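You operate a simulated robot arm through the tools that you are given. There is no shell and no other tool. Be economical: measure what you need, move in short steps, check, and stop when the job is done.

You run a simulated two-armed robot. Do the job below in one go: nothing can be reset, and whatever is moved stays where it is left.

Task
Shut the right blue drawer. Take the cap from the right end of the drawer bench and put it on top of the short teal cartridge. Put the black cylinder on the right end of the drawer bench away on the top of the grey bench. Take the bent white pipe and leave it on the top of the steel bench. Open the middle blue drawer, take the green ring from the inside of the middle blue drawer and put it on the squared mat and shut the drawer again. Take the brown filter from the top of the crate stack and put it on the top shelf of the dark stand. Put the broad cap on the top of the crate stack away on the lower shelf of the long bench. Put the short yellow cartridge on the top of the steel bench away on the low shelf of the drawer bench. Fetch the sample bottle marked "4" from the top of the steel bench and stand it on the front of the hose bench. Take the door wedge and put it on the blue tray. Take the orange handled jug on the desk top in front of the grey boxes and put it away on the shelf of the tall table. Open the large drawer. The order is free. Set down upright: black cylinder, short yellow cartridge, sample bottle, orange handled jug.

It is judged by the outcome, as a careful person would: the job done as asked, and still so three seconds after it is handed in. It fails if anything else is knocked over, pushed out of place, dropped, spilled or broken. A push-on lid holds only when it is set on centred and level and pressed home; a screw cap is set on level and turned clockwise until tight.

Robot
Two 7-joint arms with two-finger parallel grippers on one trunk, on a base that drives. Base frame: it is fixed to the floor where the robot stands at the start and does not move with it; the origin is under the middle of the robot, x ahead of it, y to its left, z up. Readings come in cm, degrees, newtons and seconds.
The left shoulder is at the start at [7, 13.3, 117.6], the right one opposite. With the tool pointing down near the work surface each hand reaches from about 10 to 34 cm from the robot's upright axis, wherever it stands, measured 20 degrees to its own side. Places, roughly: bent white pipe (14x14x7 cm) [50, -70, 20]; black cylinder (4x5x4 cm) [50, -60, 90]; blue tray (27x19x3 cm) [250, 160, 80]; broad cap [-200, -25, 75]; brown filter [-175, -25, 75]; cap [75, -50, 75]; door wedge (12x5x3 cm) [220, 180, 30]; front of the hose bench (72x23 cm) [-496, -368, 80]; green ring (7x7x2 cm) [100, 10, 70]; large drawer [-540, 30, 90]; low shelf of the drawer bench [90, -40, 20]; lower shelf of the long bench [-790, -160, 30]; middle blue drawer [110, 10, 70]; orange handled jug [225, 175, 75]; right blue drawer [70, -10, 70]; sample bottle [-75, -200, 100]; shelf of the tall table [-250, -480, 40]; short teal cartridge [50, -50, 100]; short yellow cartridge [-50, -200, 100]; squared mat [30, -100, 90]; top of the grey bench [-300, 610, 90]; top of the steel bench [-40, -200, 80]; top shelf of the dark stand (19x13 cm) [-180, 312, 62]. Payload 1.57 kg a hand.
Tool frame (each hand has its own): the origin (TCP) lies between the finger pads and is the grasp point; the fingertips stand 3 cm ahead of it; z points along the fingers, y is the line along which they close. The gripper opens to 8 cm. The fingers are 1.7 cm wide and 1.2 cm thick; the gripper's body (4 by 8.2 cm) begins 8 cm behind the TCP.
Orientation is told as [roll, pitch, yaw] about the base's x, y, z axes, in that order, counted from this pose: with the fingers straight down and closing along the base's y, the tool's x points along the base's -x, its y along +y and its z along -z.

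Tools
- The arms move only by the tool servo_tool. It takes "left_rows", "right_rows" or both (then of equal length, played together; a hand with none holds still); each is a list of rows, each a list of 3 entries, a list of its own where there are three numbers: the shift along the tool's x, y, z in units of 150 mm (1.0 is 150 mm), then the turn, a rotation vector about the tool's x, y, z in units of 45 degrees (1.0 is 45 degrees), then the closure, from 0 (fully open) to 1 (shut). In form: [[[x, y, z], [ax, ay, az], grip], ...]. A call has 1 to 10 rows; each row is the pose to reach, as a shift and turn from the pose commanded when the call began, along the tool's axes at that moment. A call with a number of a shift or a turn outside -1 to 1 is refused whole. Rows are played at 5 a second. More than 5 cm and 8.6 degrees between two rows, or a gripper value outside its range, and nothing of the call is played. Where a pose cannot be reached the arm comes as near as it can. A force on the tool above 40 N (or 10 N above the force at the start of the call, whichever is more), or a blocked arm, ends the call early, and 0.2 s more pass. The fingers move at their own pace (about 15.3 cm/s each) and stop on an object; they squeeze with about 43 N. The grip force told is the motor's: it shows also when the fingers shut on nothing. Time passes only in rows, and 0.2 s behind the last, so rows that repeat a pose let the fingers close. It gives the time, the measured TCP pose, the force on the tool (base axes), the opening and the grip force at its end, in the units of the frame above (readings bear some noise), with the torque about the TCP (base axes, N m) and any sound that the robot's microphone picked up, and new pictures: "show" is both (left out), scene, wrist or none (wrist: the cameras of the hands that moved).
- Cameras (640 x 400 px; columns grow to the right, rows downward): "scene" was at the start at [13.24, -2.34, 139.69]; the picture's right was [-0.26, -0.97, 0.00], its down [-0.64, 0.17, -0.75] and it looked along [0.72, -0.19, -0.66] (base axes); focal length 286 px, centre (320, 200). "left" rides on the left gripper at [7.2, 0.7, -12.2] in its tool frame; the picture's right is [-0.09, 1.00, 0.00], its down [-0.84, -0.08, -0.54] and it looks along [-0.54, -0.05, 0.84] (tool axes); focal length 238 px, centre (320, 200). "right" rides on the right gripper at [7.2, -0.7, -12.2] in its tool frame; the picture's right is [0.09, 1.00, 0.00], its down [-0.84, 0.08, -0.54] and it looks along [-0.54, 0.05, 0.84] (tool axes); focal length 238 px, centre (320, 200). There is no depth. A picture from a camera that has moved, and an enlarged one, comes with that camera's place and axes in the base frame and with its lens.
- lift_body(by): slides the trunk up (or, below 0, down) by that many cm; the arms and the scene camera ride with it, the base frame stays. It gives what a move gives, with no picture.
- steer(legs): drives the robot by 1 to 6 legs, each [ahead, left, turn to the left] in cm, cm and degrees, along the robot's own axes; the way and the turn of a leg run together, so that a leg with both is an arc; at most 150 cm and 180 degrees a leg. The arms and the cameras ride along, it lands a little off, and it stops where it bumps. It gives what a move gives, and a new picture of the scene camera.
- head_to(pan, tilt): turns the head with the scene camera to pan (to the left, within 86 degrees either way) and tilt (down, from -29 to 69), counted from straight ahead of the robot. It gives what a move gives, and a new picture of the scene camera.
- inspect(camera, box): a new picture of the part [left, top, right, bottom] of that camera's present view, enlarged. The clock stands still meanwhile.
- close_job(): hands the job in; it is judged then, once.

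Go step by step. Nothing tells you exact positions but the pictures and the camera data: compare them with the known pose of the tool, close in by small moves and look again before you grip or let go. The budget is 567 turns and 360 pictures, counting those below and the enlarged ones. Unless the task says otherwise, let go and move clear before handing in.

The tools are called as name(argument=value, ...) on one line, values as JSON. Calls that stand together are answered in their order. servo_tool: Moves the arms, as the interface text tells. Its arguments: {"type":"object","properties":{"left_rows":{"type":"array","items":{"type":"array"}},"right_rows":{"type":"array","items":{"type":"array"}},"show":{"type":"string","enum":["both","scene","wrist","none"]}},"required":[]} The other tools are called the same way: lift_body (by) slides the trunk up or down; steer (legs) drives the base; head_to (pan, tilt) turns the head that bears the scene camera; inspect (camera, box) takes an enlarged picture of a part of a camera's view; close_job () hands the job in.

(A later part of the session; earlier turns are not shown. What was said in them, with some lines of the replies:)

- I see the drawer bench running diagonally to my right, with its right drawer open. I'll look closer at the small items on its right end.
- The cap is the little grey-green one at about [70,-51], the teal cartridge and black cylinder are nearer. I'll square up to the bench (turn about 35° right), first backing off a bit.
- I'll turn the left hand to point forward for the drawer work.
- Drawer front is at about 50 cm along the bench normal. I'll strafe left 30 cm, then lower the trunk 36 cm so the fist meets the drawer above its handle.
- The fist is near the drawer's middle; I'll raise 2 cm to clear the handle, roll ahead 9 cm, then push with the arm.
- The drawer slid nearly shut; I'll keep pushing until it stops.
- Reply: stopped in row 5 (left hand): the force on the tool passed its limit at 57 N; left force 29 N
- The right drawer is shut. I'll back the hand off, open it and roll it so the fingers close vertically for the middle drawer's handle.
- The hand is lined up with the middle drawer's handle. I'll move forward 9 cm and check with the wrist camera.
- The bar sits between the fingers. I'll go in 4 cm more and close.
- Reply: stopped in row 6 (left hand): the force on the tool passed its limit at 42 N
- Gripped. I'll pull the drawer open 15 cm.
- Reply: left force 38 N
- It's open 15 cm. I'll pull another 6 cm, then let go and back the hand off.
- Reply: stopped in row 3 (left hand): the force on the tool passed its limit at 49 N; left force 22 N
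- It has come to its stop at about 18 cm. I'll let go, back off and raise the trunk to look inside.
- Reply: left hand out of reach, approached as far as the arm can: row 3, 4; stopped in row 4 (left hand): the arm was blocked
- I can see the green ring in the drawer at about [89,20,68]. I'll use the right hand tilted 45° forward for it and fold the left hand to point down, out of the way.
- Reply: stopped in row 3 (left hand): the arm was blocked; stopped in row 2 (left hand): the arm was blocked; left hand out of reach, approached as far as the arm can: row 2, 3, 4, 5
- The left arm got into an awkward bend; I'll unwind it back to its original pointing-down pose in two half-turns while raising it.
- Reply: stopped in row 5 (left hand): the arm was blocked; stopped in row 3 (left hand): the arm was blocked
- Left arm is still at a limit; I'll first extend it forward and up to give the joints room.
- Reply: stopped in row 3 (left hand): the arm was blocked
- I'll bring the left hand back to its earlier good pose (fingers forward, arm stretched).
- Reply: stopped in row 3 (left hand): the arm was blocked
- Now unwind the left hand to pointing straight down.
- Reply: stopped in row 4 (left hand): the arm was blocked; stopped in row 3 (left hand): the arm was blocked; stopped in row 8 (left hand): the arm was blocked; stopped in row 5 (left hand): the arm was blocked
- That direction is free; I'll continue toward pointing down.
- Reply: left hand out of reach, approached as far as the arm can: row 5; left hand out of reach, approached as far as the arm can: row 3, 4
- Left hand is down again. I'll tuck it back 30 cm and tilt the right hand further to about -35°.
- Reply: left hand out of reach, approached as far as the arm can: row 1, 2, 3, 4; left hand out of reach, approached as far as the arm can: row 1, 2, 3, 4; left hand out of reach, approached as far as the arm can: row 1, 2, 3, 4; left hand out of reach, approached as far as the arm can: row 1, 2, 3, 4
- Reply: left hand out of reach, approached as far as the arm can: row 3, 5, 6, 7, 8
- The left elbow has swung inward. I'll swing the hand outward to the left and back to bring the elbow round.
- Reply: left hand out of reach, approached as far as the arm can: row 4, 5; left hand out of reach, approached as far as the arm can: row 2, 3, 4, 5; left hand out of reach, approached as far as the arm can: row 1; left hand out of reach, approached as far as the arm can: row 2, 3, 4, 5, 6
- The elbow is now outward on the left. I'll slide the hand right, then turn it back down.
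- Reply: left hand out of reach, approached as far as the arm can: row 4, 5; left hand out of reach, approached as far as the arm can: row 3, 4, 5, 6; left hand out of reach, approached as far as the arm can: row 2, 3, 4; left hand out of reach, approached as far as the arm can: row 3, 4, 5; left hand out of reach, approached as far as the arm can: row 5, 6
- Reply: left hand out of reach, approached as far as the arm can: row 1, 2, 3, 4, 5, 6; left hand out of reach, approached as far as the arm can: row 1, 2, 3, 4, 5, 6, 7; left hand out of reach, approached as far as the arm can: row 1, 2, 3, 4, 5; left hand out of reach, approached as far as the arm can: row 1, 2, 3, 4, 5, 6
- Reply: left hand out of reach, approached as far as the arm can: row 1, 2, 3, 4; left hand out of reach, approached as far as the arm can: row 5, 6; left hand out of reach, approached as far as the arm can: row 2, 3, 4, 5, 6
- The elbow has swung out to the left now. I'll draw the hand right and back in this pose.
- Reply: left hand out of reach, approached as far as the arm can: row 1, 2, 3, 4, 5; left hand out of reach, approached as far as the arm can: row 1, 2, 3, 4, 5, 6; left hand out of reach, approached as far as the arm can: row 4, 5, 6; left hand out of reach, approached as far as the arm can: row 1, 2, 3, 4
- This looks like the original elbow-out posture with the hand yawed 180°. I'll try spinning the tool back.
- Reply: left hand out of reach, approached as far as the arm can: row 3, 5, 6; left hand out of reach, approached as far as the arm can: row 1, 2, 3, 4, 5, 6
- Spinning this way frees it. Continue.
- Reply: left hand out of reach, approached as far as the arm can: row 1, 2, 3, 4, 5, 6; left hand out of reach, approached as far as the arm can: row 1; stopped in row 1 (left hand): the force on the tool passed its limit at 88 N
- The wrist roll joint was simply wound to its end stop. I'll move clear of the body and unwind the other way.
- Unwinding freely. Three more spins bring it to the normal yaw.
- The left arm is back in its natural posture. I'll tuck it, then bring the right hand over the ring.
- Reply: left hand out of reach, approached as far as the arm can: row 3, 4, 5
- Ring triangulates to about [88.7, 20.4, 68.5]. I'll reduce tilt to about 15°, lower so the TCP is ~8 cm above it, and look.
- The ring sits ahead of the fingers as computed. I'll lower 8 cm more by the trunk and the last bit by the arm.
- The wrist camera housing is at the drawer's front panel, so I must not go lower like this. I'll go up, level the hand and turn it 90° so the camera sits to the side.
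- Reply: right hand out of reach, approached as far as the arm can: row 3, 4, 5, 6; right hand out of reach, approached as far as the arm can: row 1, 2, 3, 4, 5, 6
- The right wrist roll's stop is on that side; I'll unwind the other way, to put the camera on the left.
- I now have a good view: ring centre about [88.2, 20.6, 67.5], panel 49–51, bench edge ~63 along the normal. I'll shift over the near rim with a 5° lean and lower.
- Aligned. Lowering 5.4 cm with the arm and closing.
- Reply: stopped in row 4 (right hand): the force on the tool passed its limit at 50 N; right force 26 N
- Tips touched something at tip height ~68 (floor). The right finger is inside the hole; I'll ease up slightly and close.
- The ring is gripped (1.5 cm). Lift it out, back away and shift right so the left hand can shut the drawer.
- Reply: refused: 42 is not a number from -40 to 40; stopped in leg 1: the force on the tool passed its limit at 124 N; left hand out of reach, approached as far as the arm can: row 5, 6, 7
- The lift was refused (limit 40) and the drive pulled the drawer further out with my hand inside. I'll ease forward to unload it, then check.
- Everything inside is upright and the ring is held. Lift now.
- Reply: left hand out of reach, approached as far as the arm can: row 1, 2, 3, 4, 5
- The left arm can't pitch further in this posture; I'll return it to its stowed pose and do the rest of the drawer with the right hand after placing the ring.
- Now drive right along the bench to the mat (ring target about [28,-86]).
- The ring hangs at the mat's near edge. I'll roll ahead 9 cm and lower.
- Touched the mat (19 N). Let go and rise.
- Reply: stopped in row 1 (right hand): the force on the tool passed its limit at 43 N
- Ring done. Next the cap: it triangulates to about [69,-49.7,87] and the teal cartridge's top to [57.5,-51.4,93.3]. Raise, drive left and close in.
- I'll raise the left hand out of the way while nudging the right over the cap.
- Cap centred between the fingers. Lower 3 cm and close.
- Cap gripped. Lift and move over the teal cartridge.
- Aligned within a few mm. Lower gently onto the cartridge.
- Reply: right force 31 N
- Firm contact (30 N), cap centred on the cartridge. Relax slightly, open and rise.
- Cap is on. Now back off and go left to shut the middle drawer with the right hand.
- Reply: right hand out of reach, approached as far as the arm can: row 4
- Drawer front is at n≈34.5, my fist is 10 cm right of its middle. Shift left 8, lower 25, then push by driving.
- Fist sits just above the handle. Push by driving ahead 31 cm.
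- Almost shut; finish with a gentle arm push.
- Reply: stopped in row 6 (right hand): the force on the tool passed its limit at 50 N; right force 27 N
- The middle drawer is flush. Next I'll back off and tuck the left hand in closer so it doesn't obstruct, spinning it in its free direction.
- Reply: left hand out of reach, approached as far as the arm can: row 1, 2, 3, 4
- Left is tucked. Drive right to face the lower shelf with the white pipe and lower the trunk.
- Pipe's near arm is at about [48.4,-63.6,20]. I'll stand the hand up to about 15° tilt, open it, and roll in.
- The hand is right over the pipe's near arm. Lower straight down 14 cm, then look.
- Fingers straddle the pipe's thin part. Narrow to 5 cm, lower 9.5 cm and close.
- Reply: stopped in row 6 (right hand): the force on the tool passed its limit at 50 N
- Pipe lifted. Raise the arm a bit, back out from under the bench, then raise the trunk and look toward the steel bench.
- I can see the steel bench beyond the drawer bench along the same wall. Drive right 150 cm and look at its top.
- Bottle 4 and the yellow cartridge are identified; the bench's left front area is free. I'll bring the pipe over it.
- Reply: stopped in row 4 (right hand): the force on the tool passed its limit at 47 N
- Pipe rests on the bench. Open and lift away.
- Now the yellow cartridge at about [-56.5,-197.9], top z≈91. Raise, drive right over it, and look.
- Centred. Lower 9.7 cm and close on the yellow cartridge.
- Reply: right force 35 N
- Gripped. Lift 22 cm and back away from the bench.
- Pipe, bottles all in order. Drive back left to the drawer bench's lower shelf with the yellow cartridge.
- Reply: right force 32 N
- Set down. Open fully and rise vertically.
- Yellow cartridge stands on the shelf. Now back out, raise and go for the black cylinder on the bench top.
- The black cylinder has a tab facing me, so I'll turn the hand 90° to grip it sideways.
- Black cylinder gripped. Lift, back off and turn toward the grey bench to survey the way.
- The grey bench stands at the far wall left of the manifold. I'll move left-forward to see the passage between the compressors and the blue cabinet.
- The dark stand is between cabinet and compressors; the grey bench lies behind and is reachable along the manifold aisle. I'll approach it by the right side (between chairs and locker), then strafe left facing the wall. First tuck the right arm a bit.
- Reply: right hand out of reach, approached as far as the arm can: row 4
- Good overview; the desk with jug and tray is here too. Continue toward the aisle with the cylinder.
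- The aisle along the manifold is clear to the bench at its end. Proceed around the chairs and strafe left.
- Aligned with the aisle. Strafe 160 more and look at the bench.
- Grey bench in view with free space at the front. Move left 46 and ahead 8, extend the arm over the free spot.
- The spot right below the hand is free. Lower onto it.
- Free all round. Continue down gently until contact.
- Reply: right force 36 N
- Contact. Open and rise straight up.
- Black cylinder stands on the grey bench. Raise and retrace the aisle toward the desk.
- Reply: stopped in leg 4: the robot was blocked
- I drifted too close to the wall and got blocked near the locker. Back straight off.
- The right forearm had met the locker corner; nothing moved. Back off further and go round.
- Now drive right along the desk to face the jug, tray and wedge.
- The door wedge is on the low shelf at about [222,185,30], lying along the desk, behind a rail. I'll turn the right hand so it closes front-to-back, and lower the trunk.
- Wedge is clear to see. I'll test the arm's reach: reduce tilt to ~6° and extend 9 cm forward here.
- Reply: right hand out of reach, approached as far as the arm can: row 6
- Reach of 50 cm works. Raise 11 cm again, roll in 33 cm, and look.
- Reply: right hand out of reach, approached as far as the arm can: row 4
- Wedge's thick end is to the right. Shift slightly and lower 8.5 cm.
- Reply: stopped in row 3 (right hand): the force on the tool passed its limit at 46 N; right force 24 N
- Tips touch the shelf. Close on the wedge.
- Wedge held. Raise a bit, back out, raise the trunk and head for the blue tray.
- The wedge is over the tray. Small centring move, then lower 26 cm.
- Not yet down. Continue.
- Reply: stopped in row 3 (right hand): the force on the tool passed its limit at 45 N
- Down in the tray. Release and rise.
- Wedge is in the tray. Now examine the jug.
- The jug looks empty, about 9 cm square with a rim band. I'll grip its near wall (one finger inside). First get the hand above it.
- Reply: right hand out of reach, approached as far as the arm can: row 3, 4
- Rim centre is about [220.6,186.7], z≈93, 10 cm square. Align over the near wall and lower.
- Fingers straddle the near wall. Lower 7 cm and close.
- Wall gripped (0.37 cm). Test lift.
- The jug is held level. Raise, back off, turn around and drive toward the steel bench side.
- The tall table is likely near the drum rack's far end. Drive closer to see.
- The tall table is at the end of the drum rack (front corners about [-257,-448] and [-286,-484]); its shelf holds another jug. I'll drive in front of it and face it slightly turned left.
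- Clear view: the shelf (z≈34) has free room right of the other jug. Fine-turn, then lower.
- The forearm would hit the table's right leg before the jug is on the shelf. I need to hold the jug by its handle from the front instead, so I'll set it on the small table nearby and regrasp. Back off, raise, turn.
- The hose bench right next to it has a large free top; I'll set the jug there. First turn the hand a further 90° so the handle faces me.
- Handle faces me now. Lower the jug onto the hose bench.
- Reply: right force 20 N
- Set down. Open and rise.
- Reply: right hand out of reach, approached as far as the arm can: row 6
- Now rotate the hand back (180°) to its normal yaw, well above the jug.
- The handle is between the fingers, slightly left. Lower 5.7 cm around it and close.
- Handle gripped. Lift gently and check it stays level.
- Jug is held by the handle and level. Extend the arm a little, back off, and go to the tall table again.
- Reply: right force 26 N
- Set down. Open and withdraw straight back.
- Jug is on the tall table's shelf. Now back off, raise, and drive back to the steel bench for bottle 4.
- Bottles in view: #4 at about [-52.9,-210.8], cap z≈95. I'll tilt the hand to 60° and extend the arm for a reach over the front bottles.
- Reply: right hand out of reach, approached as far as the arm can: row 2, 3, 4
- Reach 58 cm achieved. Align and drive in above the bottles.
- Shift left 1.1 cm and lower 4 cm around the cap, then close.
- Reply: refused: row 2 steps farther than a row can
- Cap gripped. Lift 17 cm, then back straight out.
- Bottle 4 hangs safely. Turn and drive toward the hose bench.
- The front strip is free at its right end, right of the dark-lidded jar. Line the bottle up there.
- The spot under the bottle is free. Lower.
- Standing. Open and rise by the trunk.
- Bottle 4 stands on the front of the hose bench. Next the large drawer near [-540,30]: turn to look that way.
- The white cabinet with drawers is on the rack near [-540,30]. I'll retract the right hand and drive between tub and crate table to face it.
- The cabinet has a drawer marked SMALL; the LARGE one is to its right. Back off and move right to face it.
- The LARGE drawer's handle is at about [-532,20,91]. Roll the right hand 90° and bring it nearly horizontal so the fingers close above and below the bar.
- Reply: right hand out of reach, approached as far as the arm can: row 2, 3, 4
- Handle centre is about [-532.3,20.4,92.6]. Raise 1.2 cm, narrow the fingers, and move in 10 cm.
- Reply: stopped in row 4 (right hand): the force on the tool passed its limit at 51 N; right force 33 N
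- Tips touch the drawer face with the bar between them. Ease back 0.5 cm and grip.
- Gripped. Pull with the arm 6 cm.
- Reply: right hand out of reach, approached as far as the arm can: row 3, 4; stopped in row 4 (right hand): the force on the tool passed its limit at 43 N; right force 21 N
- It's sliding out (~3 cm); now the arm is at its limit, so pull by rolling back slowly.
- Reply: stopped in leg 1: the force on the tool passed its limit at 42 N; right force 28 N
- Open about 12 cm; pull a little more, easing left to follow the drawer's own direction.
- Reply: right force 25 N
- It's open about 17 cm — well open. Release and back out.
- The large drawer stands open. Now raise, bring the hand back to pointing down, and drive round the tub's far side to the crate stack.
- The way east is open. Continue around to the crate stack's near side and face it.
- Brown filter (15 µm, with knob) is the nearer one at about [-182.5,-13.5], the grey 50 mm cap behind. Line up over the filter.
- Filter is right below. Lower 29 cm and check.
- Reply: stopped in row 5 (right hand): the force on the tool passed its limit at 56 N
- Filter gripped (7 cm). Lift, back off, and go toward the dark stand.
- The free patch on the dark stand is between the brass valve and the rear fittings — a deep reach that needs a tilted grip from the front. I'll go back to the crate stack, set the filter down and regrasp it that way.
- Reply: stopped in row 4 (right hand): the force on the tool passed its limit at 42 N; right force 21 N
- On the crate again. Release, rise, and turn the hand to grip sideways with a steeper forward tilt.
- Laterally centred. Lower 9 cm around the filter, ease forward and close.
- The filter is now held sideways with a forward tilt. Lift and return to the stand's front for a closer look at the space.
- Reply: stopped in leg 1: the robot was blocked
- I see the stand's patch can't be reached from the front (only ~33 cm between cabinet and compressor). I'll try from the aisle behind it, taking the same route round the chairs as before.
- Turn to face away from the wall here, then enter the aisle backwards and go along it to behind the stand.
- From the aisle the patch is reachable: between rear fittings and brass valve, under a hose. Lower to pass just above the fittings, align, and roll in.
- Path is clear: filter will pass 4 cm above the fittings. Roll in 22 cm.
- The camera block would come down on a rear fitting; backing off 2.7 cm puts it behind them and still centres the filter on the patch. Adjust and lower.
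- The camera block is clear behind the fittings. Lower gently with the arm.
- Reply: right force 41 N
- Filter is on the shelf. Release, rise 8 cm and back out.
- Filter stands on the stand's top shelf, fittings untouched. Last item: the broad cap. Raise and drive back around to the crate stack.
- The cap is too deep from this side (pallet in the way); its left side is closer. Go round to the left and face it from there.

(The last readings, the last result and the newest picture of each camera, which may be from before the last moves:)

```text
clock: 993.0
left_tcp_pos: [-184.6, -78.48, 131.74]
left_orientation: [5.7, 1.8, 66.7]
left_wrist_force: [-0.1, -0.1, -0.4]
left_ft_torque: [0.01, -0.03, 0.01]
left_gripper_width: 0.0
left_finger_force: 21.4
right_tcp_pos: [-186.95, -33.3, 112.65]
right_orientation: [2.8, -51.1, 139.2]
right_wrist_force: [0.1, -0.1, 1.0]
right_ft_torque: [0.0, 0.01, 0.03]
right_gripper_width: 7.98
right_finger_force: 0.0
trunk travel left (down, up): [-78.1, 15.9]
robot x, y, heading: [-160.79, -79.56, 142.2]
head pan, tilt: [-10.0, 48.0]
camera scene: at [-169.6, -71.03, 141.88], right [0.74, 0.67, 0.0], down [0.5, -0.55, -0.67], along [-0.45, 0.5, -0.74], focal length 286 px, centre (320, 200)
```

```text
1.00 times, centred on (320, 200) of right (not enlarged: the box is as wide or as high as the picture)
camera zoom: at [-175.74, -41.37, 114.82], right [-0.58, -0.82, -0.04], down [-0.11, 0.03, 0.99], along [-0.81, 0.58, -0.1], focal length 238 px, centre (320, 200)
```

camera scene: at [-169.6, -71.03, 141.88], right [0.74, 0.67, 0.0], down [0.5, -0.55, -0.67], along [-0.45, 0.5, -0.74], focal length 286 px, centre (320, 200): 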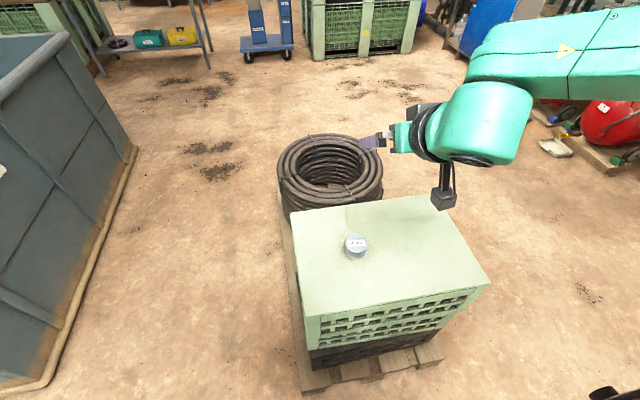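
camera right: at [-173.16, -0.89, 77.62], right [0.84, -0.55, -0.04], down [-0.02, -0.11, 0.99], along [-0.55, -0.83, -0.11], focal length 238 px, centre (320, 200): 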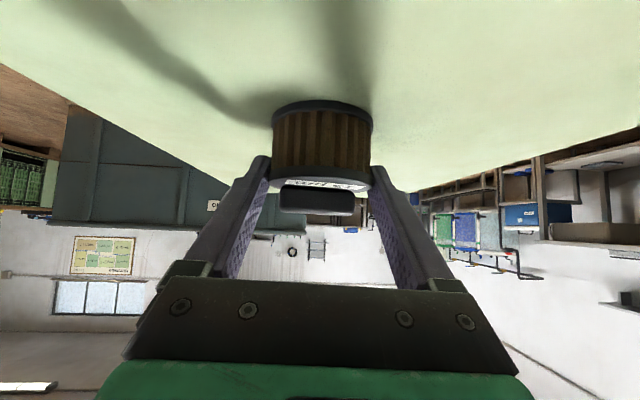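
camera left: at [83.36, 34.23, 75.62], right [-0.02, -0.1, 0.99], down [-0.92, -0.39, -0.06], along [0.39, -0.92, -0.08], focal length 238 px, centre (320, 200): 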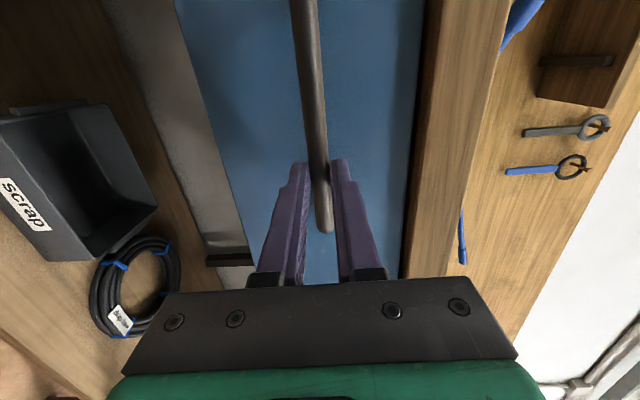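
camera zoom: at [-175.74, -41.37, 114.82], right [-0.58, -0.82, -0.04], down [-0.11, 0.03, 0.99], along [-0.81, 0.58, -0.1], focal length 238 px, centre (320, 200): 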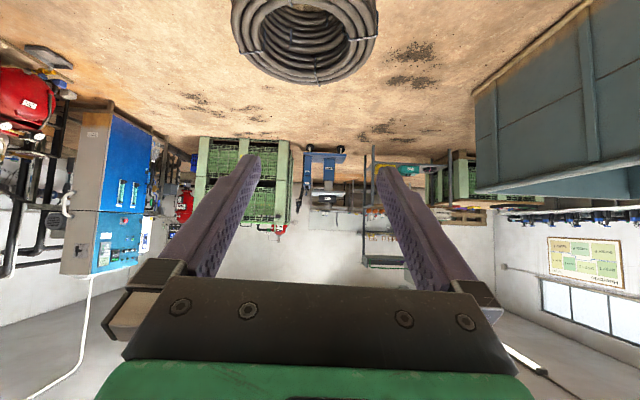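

steer(legs=[[3, 1.5, 0]])

lift_body(by=-29)

inspect(camera="right", box=[0, 0, 640, 400])

```text
clock: 993.9
left_tcp_pos: [-187.32, -78.05, 131.8]
left_orientation: [5.9, 2.0, 66.6]
left_wrist_force: [0.7, -0.7, 0.3]
left_ft_torque: [0.03, 0.08, 0.01]
left_gripper_width: 0.01
left_finger_force: 21.2
right_tcp_pos: [-189.76, -32.78, 112.88]
right_orientation: [3.1, -51.4, 139.1]
right_wrist_force: [0.4, -1.0, 0.4]
right_ft_torque: [-0.03, -0.01, 0.01]
right_gripper_width: 7.98
right_finger_force: 0.1
trunk travel left (down, up): [-78.1, 15.9]
robot x, y, heading: [-163.96, -79.1, 142.1]
head pan, tilt: [-10.0, 48.0]
camera scene: at [-172.27, -70.59, 141.93], right [0.74, 0.67, 0.0], down [0.49, -0.55, -0.67], along [-0.45, 0.5, -0.74], focal length 286 px, centre (320, 200)
```

scene: 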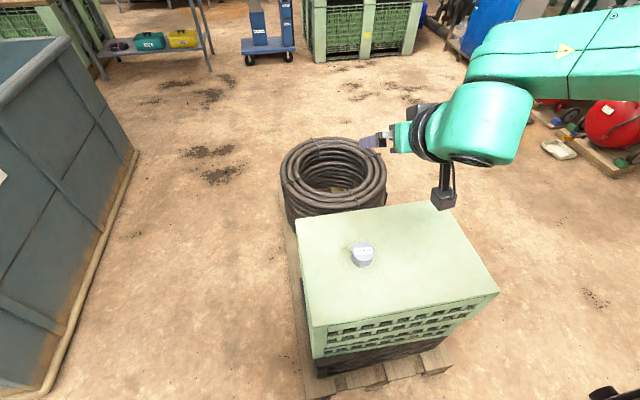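

```text
clock: 996.8
left_tcp_pos: [-187.89, -77.81, 102.81]
left_orientation: [5.7, 1.8, 66.7]
left_wrist_force: [0.6, 1.5, 0.4]
left_ft_torque: [0.02, -0.03, 0.0]
left_gripper_width: 0.0
left_finger_force: 21.5
right_tcp_pos: [-190.3, -32.49, 83.7]
right_orientation: [2.8, -51.1, 139.2]
right_wrist_force: [-0.6, 0.1, 0.7]
right_ft_torque: [-0.02, 0.03, -0.01]
right_gripper_width: 8.02
right_finger_force: 0.0
trunk travel left (down, up): [-49.1, 44.9]
robot x, y, heading: [-163.65, -78.89, 141.9]
head pan, tilt: [-10.0, 48.0]
```

```text
1.00 times, centred on (320, 200) of right (not enlarged: the box is as wide or as high as the picture)
camera zoom: at [-179.06, -40.74, 85.81], right [-0.58, -0.81, -0.04], down [-0.11, 0.03, 0.99], along [-0.81, 0.58, -0.11], focal length 238 px, centre (320, 200)
```

zoom: 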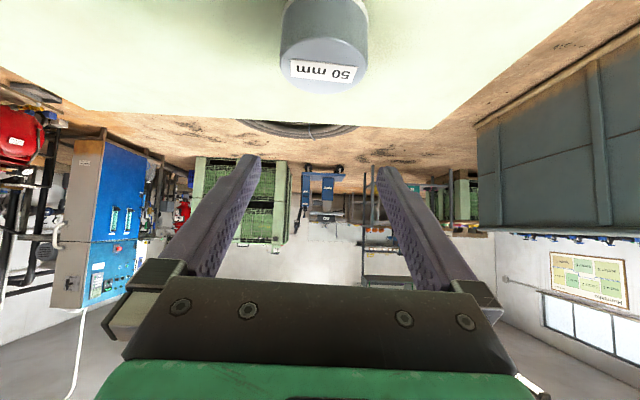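

lift_body(by=-9.3)

servo_tool(right_rows=[[[-0.042, 0, 0.052], [0, 0, 0], 0], [[-0.042, 0, 0.052], [0, 0, 0], 1], [[-0.042, 0, 0.052], [0, 0, 0], 1], [[-0.042, 0, 0.052], [0, 0, 0], 1]], show="wrist")

```text
clock: 998.0
left_tcp_pos: [-188.14, -77.75, 93.44]
left_orientation: [5.8, 2.0, 66.7]
left_wrist_force: [0.2, -0.7, -0.3]
left_ft_torque: [-0.01, 0.02, -0.03]
left_gripper_width: 0.0
left_finger_force: 21.3
right_tcp_pos: [-190.31, -32.63, 74.26]
right_orientation: [2.7, -51.1, 139.2]
right_wrist_force: [0.1, -0.6, 0.5]
right_ft_torque: [0.02, -0.01, 0.02]
right_gripper_width: 8.01
right_finger_force: 0.1
trunk travel left (down, up): [-39.8, 54.2]
robot x, y, heading: [-164.0, -79.44, 141.8]
head pan, tilt: [-10.0, 48.0]
```

```text
clock: 999.0
left_tcp_pos: [-187.98, -77.78, 93.5]
left_orientation: [5.8, 1.9, 66.7]
left_wrist_force: [0.2, -0.2, 0.0]
left_ft_torque: [0.04, -0.02, 0.01]
left_gripper_width: 0.0
left_finger_force: 21.2
right_tcp_pos: [-191.28, -32.04, 74.42]
right_orientation: [2.7, -51.2, 139.2]
right_wrist_force: [-0.8, 0.6, 3.7]
right_ft_torque: [0.16, -0.07, 0.0]
right_gripper_width: 6.17
right_finger_force: 42.8
trunk travel left (down, up): [-39.8, 54.2]
robot x, y, heading: [-163.38, -79.29, 142.0]
head pan, tilt: [-10.0, 48.0]
camera right: at [-179.93, -40.18, 76.53], right [-0.58, -0.81, -0.04], down [-0.11, 0.03, 0.99], along [-0.81, 0.58, -0.1], focal length 238 px, centre (320, 200)
```

right: 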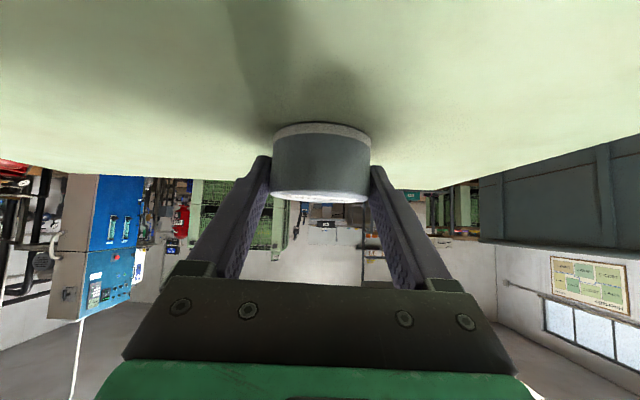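

Broad cap gripped. Lift and take it round the tub toward the long bench on the far wall.

lift_body(by=38)

steer(legs=[[-22, 0, 0], [0, 0, 46], [0, 0, 46], [127, 0, 0], [127, 0, 0], [60, -119, 0]])

```text
clock: 1002.7
left_tcp_pos: [-187.93, -77.8, 131.43]
left_orientation: [5.7, 1.9, 66.7]
left_wrist_force: [-0.7, -0.1, -0.7]
left_ft_torque: [-0.01, 0.06, 0.0]
left_gripper_width: 0.01
left_finger_force: 21.7
right_tcp_pos: [-191.21, -32.03, 112.33]
right_orientation: [2.8, -51.2, 139.2]
right_wrist_force: [1.1, -0.5, -0.7]
right_ft_torque: [-0.03, -0.06, -0.03]
right_gripper_width: 6.13
right_finger_force: 42.6
trunk travel left (down, up): [-77.8, 16.2]
robot x, y, heading: [-164.12, -79.11, 142.0]
head pan, tilt: [-10.0, 48.0]
```

```text
clock: 1026.8
left_tcp_pos: [-423.0, -304.91, 131.42]
left_orientation: [5.7, 1.8, 161.7]
left_wrist_force: [0.6, -1.3, -0.3]
left_ft_torque: [0.02, -0.01, 0.0]
left_gripper_width: 0.02
left_finger_force: 21.0
right_tcp_pos: [-468.27, -312.08, 112.31]
right_orientation: [2.7, -51.2, -125.8]
right_wrist_force: [-0.4, 1.3, -1.7]
right_ft_torque: [0.02, 0.02, 0.05]
right_gripper_width: 6.1
right_finger_force: 42.8
trunk travel left (down, up): [-77.8, 16.2]
robot x, y, heading: [-423.9, -280.84, -123.0]
head pan, tilt: [-10.0, 48.0]
camera scene: at [-431.68, -290.92, 141.57], right [-0.73, 0.68, 0.0], down [0.51, 0.54, -0.67], along [-0.46, -0.49, -0.74], focal length 286 px, centre (320, 200)
```

scene: 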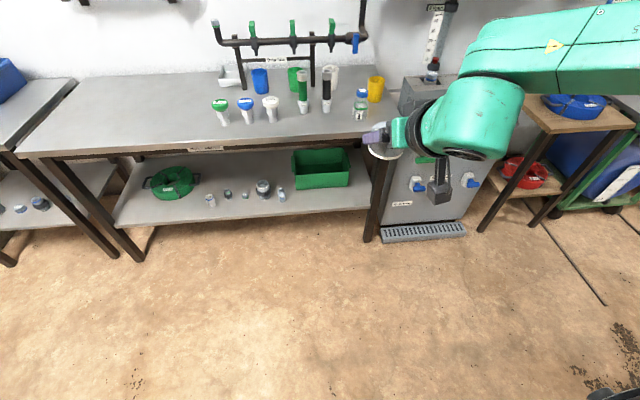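

steer(legs=[[0, 0, -3], [5, -85, 0], [5, -85, 0]])

head_to(pan=-45, tilt=22)

```text
clock: 1035.8
left_tcp_pos: [-565.86, -214.3, 131.31]
left_orientation: [5.6, 1.8, 159.8]
left_wrist_force: [-0.6, 0.0, 0.4]
left_ft_torque: [-0.01, 0.0, 0.01]
left_gripper_width: 0.02
left_finger_force: 21.3
right_tcp_pos: [-611.5, -219.94, 112.36]
right_orientation: [2.7, -51.2, -127.6]
right_wrist_force: [0.0, 0.6, -0.9]
right_ft_torque: [0.05, 0.01, 0.0]
right_gripper_width: 6.09
right_finger_force: 42.5
trunk travel left (down, up): [-77.8, 16.2]
robot x, y, heading: [-566.01, -190.25, -125.1]
head pan, tilt: [-10.0, 48.0]
camera scene: at [-574.08, -200.11, 141.57], right [-0.71, 0.71, 0.0], down [0.53, 0.53, -0.67], along [-0.47, -0.47, -0.74], focal length 286 px, centre (320, 200)
```

scene: 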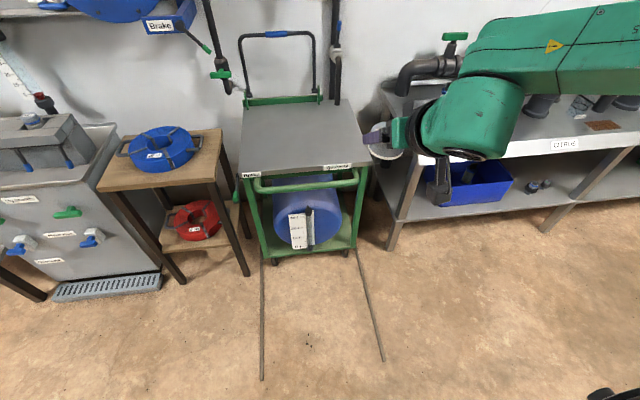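

```text
clock: 1036.8
left_tcp_pos: [-565.94, -214.33, 131.31]
left_orientation: [5.8, 1.8, 159.8]
left_wrist_force: [-0.5, 0.9, -0.4]
left_ft_torque: [-0.01, -0.05, -0.05]
left_gripper_width: 0.01
left_finger_force: 21.3
right_tcp_pos: [-611.46, -220.01, 112.4]
right_orientation: [2.9, -51.2, -127.8]
right_wrist_force: [0.4, -0.2, -1.1]
right_ft_torque: [-0.02, 0.03, 0.0]
right_gripper_width: 6.1
right_finger_force: 42.7
trunk travel left (down, up): [-77.8, 16.2]
robot x, y, heading: [-565.73, -190.28, -124.8]
head pan, tilt: [-45.0, 22.0]
camera scene: at [-577.71, -196.12, 145.52], right [-0.17, 0.98, 0.0], down [0.37, 0.07, -0.93], along [-0.91, -0.16, -0.38], focal length 286 px, centre (320, 200)
```

scene: 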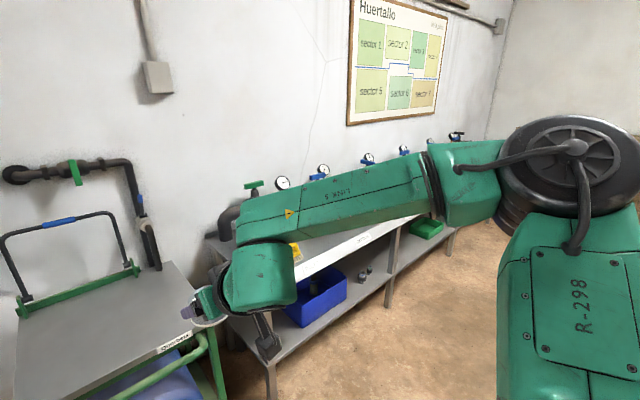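

The long bench starts here; its second bay's lower shelf has free room. Move on 175 cm to its middle and look.

steer(legs=[[4, -88, 0], [3, -87, -1.2]])

head_to(pan=-10, tilt=40)

```text
clock: 1045.6
left_tcp_pos: [-712.04, -116.51, 131.37]
left_orientation: [5.6, 1.8, 156.9]
left_wrist_force: [-0.6, -0.5, 0.7]
left_ft_torque: [-0.02, 0.04, 0.0]
left_gripper_width: 0.01
left_finger_force: 21.0
right_tcp_pos: [-757.74, -119.8, 112.47]
right_orientation: [2.7, -51.0, -130.6]
right_wrist_force: [-0.5, -0.3, -1.1]
right_ft_torque: [0.01, 0.01, 0.01]
right_gripper_width: 6.09
right_finger_force: 43.2
trunk travel left (down, up): [-77.8, 16.2]
robot x, y, heading: [-710.67, -91.77, -128.1]
head pan, tilt: [-45.0, 22.0]
camera scene: at [-722.8, -97.61, 145.53], right [-0.12, 0.99, 0.0], down [0.37, 0.05, -0.93], along [-0.92, -0.12, -0.37], focal length 286 px, centre (320, 200)
```

scene: 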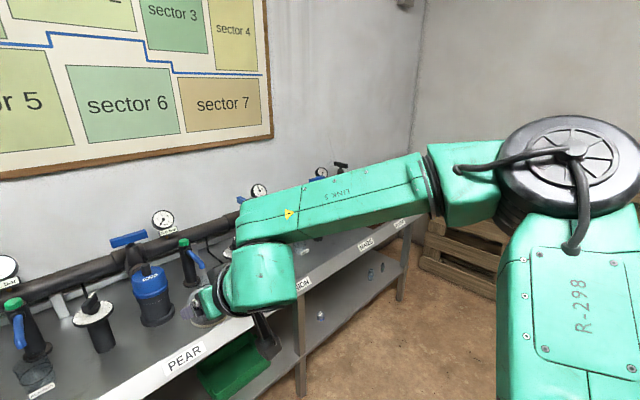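

```text
clock: 1046.6
left_tcp_pos: [-712.11, -116.31, 131.38]
left_orientation: [5.7, 1.9, 156.9]
left_wrist_force: [0.2, -0.3, -0.5]
left_ft_torque: [0.01, 0.0, 0.03]
left_gripper_width: 0.0
left_finger_force: 21.4
right_tcp_pos: [-757.75, -119.74, 112.3]
right_orientation: [2.9, -51.1, -130.6]
right_wrist_force: [0.6, -0.1, -1.6]
right_ft_torque: [0.02, -0.04, 0.0]
right_gripper_width: 6.07
right_finger_force: 43.2
trunk travel left (down, up): [-77.8, 16.2]
robot x, y, heading: [-710.56, -92.32, -128.0]
head pan, tilt: [-10.0, 40.0]
camera scene: at [-719.97, -102.1, 142.71], right [-0.67, 0.74, 0.0], down [0.48, 0.43, -0.77], along [-0.57, -0.51, -0.64], focal length 286 px, centre (320, 200)
```

scene: 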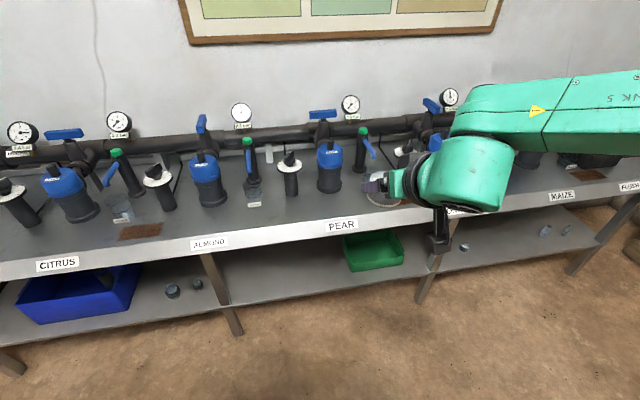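

There's free shelf room left of the green box. Lower fully here, then roll in under the bench.

lift_body(by=-40)

lift_body(by=-36)

steer(legs=[[0, 18.7, 0], [22, 0, 0]])

head_to(pan=-10, tilt=28)

```text
clock: 1050.5
left_tcp_pos: [-711.99, -116.37, 91.45]
left_orientation: [5.7, 1.9, 156.9]
left_wrist_force: [0.1, -0.2, -0.1]
left_ft_torque: [-0.01, 0.02, 0.0]
left_gripper_width: 0.0
left_finger_force: 21.5
right_tcp_pos: [-757.66, -119.69, 72.46]
right_orientation: [2.7, -51.0, -130.7]
right_wrist_force: [-0.1, 0.0, -1.3]
right_ft_torque: [0.0, -0.01, 0.03]
right_gripper_width: 6.09
right_finger_force: 42.7
trunk travel left (down, up): [-37.8, 56.2]
robot x, y, heading: [-710.98, -92.58, -127.7]
head pan, tilt: [-10.0, 40.0]
```

```text
clock: 1054.0
left_tcp_pos: [-712.0, -116.29, 55.46]
left_orientation: [5.7, 1.8, 157.0]
left_wrist_force: [-0.3, 0.2, -0.8]
left_ft_torque: [0.01, 0.01, 0.0]
left_gripper_width: 0.01
left_finger_force: 21.1
right_tcp_pos: [-757.83, -119.75, 36.53]
right_orientation: [2.7, -51.1, -130.5]
right_wrist_force: [0.6, 0.9, -1.0]
right_ft_torque: [0.03, -0.03, 0.0]
right_gripper_width: 6.09
right_finger_force: 43.0
trunk travel left (down, up): [-1.8, 92.2]
robot x, y, heading: [-710.56, -92.21, -127.8]
head pan, tilt: [-10.0, 40.0]
```

```text
clock: 1056.8
left_tcp_pos: [-710.88, -145.49, 55.31]
left_orientation: [5.8, 1.9, 156.7]
left_wrist_force: [-0.7, 0.2, 0.1]
left_ft_torque: [-0.04, -0.02, 0.0]
left_gripper_width: 0.0
left_finger_force: 21.4
right_tcp_pos: [-756.65, -148.66, 36.33]
right_orientation: [2.8, -51.1, -130.9]
right_wrist_force: [-0.4, -0.8, -1.3]
right_ft_torque: [0.04, -0.01, -0.01]
right_gripper_width: 6.06
right_finger_force: 43.2
trunk travel left (down, up): [-1.8, 92.2]
robot x, y, heading: [-709.47, -121.32, -128.0]
head pan, tilt: [-10.0, 40.0]
camera scene: at [-718.79, -131.2, 66.71], right [-0.67, 0.74, 0.0], down [0.48, 0.43, -0.77], along [-0.57, -0.51, -0.64], focal length 286 px, centre (320, 200)
```

scene: 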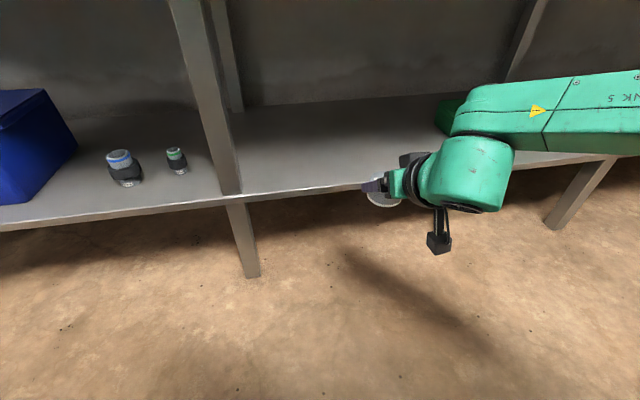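

```text
clock: 1057.6
left_tcp_pos: [-710.9, -145.52, 55.39]
left_orientation: [5.7, 1.8, 156.8]
left_wrist_force: [-0.5, 0.0, -0.1]
left_ft_torque: [0.0, 0.02, 0.01]
left_gripper_width: 0.0
left_finger_force: 21.4
right_tcp_pos: [-756.66, -148.76, 36.4]
right_orientation: [2.8, -51.1, -130.8]
right_wrist_force: [0.1, -0.1, -0.4]
right_ft_torque: [-0.02, 0.02, 0.03]
right_gripper_width: 6.07
right_finger_force: 42.8
trunk travel left (down, up): [-1.8, 92.2]
robot x, y, heading: [-709.5, -121.46, -127.9]
head pan, tilt: [-10.0, 28.0]
camera scene: at [-719.25, -131.62, 68.56], right [-0.67, 0.74, 0.0], down [0.35, 0.31, -0.88], along [-0.66, -0.59, -0.47], focal length 286 px, centre (320, 200)
```

scene: 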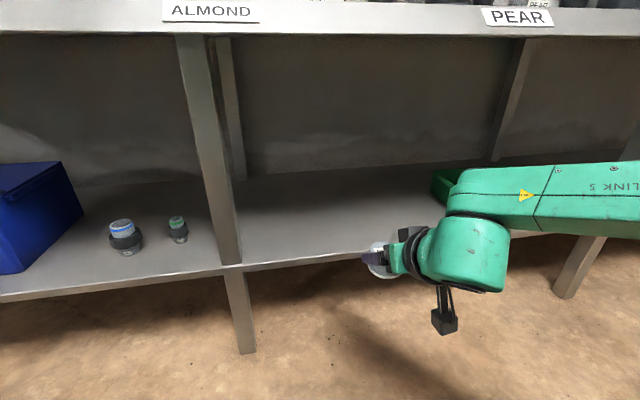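

Shelf is at z≈28 and the spot is free. Roll in 22 cm and look.

steer(legs=[[21.5, 0, 0]])

servo_tool(right_rows=[[[0.052, 0, 0.042], [0, 0, 0], 1], [[0.104, 0, 0.084], [0, 0, 0], 1], [[0.155, 0, 0.126], [0, 0, 0], 1]], show="none")

```text
clock: 1059.2
left_tcp_pos: [-724.45, -162.64, 55.46]
left_orientation: [5.7, 1.9, 156.7]
left_wrist_force: [-0.2, -0.6, 0.4]
left_ft_torque: [0.01, -0.03, -0.01]
left_gripper_width: 0.0
left_finger_force: 21.0
right_tcp_pos: [-770.25, -165.73, 36.4]
right_orientation: [2.8, -51.1, -131.1]
right_wrist_force: [-0.4, 0.1, -1.1]
right_ft_torque: [0.0, 0.01, -0.03]
right_gripper_width: 6.09
right_finger_force: 43.1
trunk travel left (down, up): [-1.8, 92.2]
robot x, y, heading: [-722.63, -138.84, -128.2]
head pan, tilt: [-10.0, 28.0]
camera scene: at [-732.77, -148.76, 68.56], right [-0.67, 0.75, 0.0], down [0.35, 0.31, -0.88], along [-0.66, -0.59, -0.47], focal length 286 px, centre (320, 200)
```

scene: 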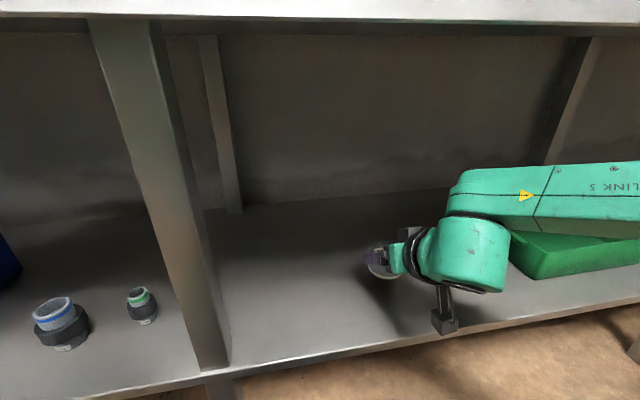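

```text
clock: 1060.0
left_tcp_pos: [-724.46, -162.62, 55.28]
left_orientation: [5.7, 1.9, 156.6]
left_wrist_force: [0.5, -0.4, 0.2]
left_ft_torque: [0.01, -0.01, -0.04]
left_gripper_width: 0.02
left_finger_force: 21.2
right_tcp_pos: [-770.16, -165.74, 33.46]
right_orientation: [2.7, -51.0, -130.9]
right_wrist_force: [-1.4, -0.1, -1.4]
right_ft_torque: [0.02, -0.01, -0.01]
right_gripper_width: 6.09
right_finger_force: 43.1
trunk travel left (down, up): [-1.8, 92.2]
robot x, y, heading: [-722.76, -138.34, -128.1]
head pan, tilt: [-10.0, 28.0]
```

servo_tool(right_rows=[[[0.026, 0, 0.021], [0, 0, 0], 1], [[0.052, 0, 0.042], [0, 0, 0], 1], [[0.078, 0, 0.063], [0, 0, 0], 1], [[0.104, 0, 0.084], [0, 0, 0], 1], [[0.13, 0, 0.105], [0, 0, 0], 1]], show="scene")

```text
clock: 1061.2
left_tcp_pos: [-724.51, -162.59, 55.46]
left_orientation: [5.9, 1.8, 156.5]
left_wrist_force: [-0.2, 0.4, 0.1]
left_ft_torque: [0.02, 0.02, 0.01]
left_gripper_width: 0.03
left_finger_force: 21.5
right_tcp_pos: [-770.4, -165.98, 32.26]
right_orientation: [2.5, -52.5, -130.6]
right_wrist_force: [0.6, -0.8, 18.6]
right_ft_torque: [0.37, 0.21, -0.01]
right_gripper_width: 6.14
right_finger_force: 42.7
trunk travel left (down, up): [-1.8, 92.2]
robot x, y, heading: [-722.82, -138.47, -128.3]
head pan, tilt: [-10.0, 28.0]
stopped in row 5 (right hand): the force on the tool passed its limit at 40 N (the readings are from after the stop); the commanded pose is now the measured one
camera scene: at [-732.62, -148.66, 68.59], right [-0.67, 0.75, 0.0], down [0.35, 0.31, -0.88], along [-0.66, -0.59, -0.47], focal length 286 px, centre (320, 200)
```

scene: 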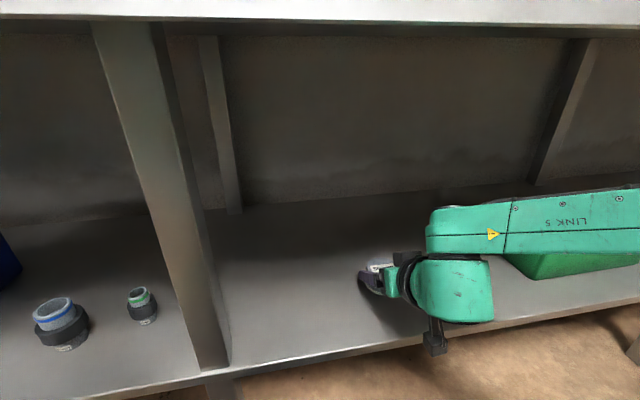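

inspect(camera="scene", box=[330, 230, 530, 370])

inspect(camera="right", box=[0, 0, 640, 400])

```text
2.86 times, centred on (430, 300) of scene
camera zoom: at [-732.62, -148.66, 68.59], right [-0.67, 0.75, 0.0], down [0.35, 0.31, -0.88], along [-0.66, -0.59, -0.47], focal length 818 px, centre (6, -86)
```

zoom: 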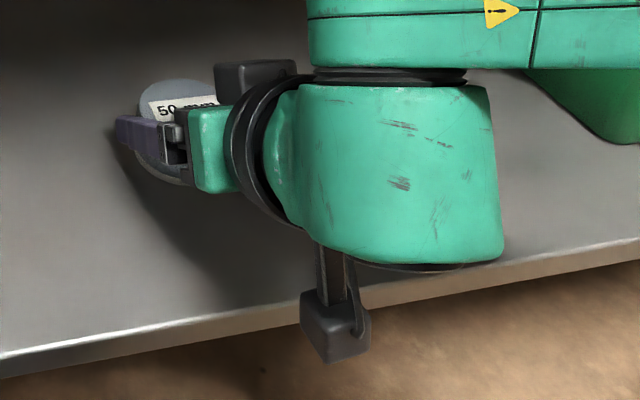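

```text
1.00 times, centred on (320, 200) of right (not enlarged: the box is as wide or as high as the picture)
camera zoom: at [-762.22, -154.57, 33.98], right [0.81, -0.58, -0.05], down [-0.01, -0.09, 1.0], along [-0.58, -0.81, -0.08], focal length 238 px, centre (320, 200)
```

zoom: 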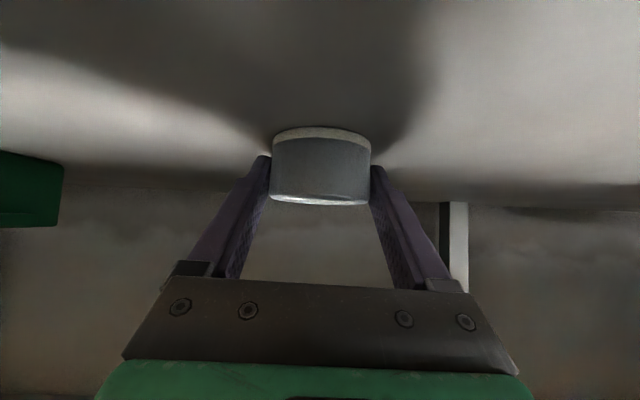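

The cap rests on the shelf. Release, rise and back out.

servo_tool(right_rows=[[[-0.01, 0, -0.008], [0, 0, 0], 1], [[-0.01, 0, -0.008], [0, 0, 0], 0], [[-0.01, 0, -0.008], [0, 0, 0], 0], [[-0.1, 0, -0.08], [0, 0, 0], 0], [[-0.2, 0, -0.16], [0, 0, 0], 0], [[-0.3, 0, -0.24], [0, 0, 0], 0]], show="none")

steer(legs=[[-35, 0, 0]])

```text
clock: 1062.5
left_tcp_pos: [-724.45, -162.68, 55.35]
left_orientation: [5.7, 1.9, 156.4]
left_wrist_force: [0.6, -0.4, -0.3]
left_ft_torque: [-0.01, 0.0, -0.03]
left_gripper_width: 0.0
left_finger_force: 20.8
right_tcp_pos: [-770.54, -166.03, 37.3]
right_orientation: [2.6, -51.8, -130.8]
right_wrist_force: [0.3, -0.5, -0.4]
right_ft_torque: [-0.01, -0.02, -0.01]
right_gripper_width: 8.0
right_finger_force: 0.1
trunk travel left (down, up): [-1.8, 92.2]
robot x, y, heading: [-723.02, -138.54, -128.1]
head pan, tilt: [-10.0, 28.0]
```

```text
clock: 1064.8
left_tcp_pos: [-702.34, -134.65, 55.46]
left_orientation: [5.7, 1.9, 156.4]
left_wrist_force: [-0.4, -0.2, 0.7]
left_ft_torque: [-0.02, 0.03, 0.01]
left_gripper_width: 0.02
left_finger_force: 21.6
right_tcp_pos: [-748.22, -138.03, 37.35]
right_orientation: [2.6, -51.8, -130.7]
right_wrist_force: [1.0, -0.1, 0.3]
right_ft_torque: [-0.01, 0.02, -0.02]
right_gripper_width: 7.99
right_finger_force: 0.0
trunk travel left (down, up): [-1.8, 92.2]
robot x, y, heading: [-700.7, -110.61, -128.0]
head pan, tilt: [-10.0, 28.0]
camera scene: at [-710.64, -120.67, 68.56], right [-0.67, 0.74, 0.0], down [0.35, 0.31, -0.88], along [-0.66, -0.59, -0.47], focal length 286 px, centre (320, 200)
```

scene: 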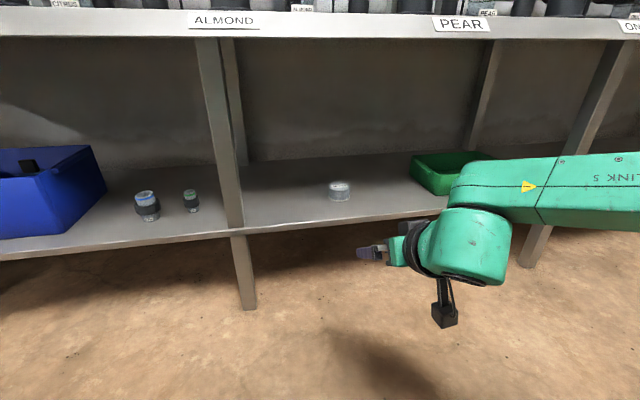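

All items are placed. The large drawer was open about 17 cm; to be sure, I'll go back and draw it out a little further, carefully.

lift_body(by=40)

lift_body(by=35)

steer(legs=[[0, 0, -40], [0, 0, -39], [-118, 12, 0], [-35, -85, 0], [-24, -93, 0]])

head_to(pan=0, tilt=32)

```text
clock: 1068.7
left_tcp_pos: [-702.32, -134.57, 95.41]
left_orientation: [5.8, 2.0, 156.6]
left_wrist_force: [-0.8, 0.3, -0.5]
left_ft_torque: [0.0, -0.04, -0.01]
left_gripper_width: 0.0
left_finger_force: 21.6
right_tcp_pos: [-748.25, -137.93, 77.29]
right_orientation: [2.6, -51.8, -130.8]
right_wrist_force: [0.2, 0.2, -1.1]
right_ft_torque: [0.01, -0.03, -0.01]
right_gripper_width: 7.99
right_finger_force: 0.0
trunk travel left (down, up): [-41.8, 52.2]
robot x, y, heading: [-700.85, -110.51, -128.2]
head pan, tilt: [-10.0, 28.0]
```

```text
clock: 1072.1
left_tcp_pos: [-702.46, -134.59, 130.35]
left_orientation: [5.7, 1.9, 156.5]
left_wrist_force: [0.8, 0.1, 0.1]
left_ft_torque: [0.01, -0.03, 0.0]
left_gripper_width: 0.0
left_finger_force: 21.3
right_tcp_pos: [-748.41, -137.96, 112.42]
right_orientation: [2.6, -51.8, -130.7]
right_wrist_force: [-1.0, 0.4, -0.4]
right_ft_torque: [-0.02, 0.04, 0.0]
right_gripper_width: 8.0
right_finger_force: 0.0
trunk travel left (down, up): [-76.8, 17.2]
robot x, y, heading: [-700.55, -110.76, -128.0]
head pan, tilt: [-10.0, 28.0]
```

```text
clock: 1090.8
left_tcp_pos: [-494.3, -53.25, 130.48]
left_orientation: [5.7, 2.0, 76.1]
left_wrist_force: [0.4, 0.1, 0.0]
left_ft_torque: [0.04, 0.02, 0.0]
left_gripper_width: 0.0
left_finger_force: 21.5
right_tcp_pos: [-505.18, -8.46, 112.4]
right_orientation: [2.6, -51.8, 148.8]
right_wrist_force: [0.1, -0.6, 0.2]
right_ft_torque: [-0.01, -0.02, -0.01]
right_gripper_width: 8.01
right_finger_force: 0.1
trunk travel left (down, up): [-76.8, 17.2]
robot x, y, heading: [-470.14, -50.95, 151.2]
head pan, tilt: [-10.0, 28.0]
camera scene: at [-481.71, -42.8, 143.56], right [0.62, 0.78, 0.0], down [0.37, -0.29, -0.88], along [-0.69, 0.55, -0.47], focal length 286 px, centre (320, 200)
```

scene: 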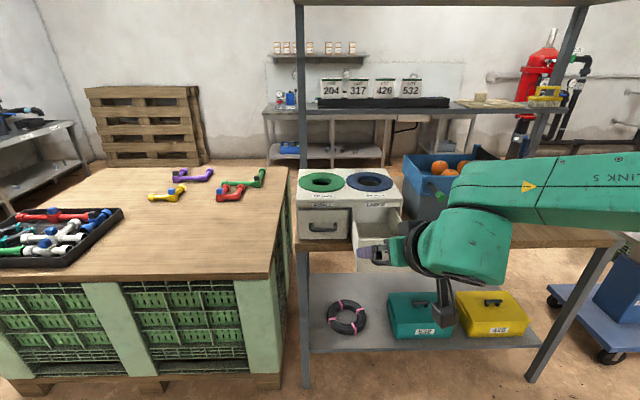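

```text
clock: 1091.5
left_tcp_pos: [-494.17, -53.34, 130.47]
left_orientation: [5.6, 1.9, 76.1]
left_wrist_force: [-0.4, -0.9, -0.4]
left_ft_torque: [0.0, 0.03, 0.0]
left_gripper_width: 0.0
left_finger_force: 21.3
right_tcp_pos: [-505.21, -8.27, 112.37]
right_orientation: [2.6, -51.7, 148.8]
right_wrist_force: [0.2, -0.3, 0.2]
right_ft_torque: [-0.01, 0.03, 0.0]
right_gripper_width: 8.0
right_finger_force: 0.0
trunk travel left (down, up): [-76.8, 17.2]
robot x, y, heading: [-470.26, -50.99, 151.3]
head pan, tilt: [0.0, 32.0]
camera scene: at [-482.38, -44.12, 142.94], right [0.48, 0.88, 0.0], down [0.46, -0.25, -0.85], along [-0.74, 0.41, -0.53], focal length 286 px, centre (320, 200)
```

scene: 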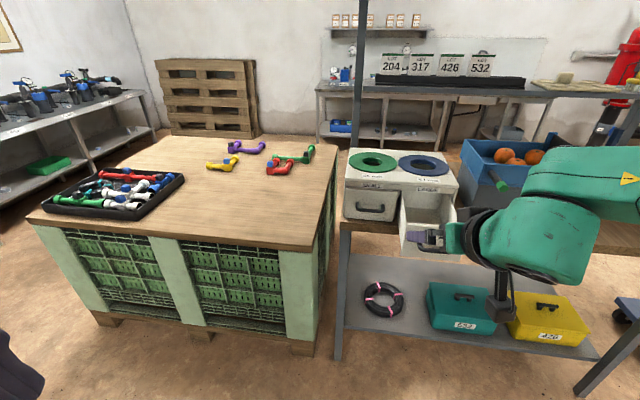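

inspect(camera="scene", box=[330, 130, 490, 270])

```text
2.86 times, centred on (410, 200) of scene
camera zoom: at [-482.38, -44.12, 142.94], right [0.48, 0.88, 0.0], down [0.46, -0.25, -0.85], along [-0.74, 0.41, -0.53], focal length 818 px, centre (63, 200)
```

zoom: 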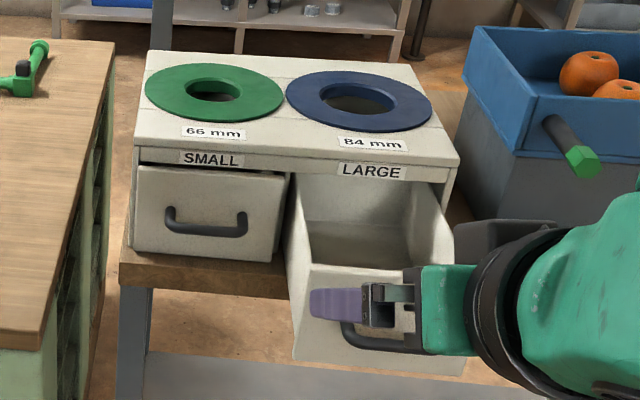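

The drawer's back wall is visible at the cabinet face, so it is practically fully open; no more pulling is needed. Hands are empty and clear, all items are placed.

close_job()

```text
The job is handed in.
```

I carried out every part of the job and handed it in, with both hands empty and clear.

A few things happened on the way:

- **Middle blue drawer:** I pulled it out further than intended while my hand was still inside it. The items inside stayed upright, and I shut the drawer fully afterwards.
- **Orange handled jug:** I set it down on the hose bench to regrip it by the handle before placing it on the tall table's shelf.
- **Brown filter:** I regripped it once on the crate stack so I could reach the dark stand from behind.
- **Large drawer:** it is pulled out about 17 cm, with its back wall showing at the cabinet face. I did not pull it to a hard stop.
- **Bumps:** I bumped the locker once. I was also blocked near the cabinet and compressors by something I couldn't see. Nothing appeared to have moved either time.
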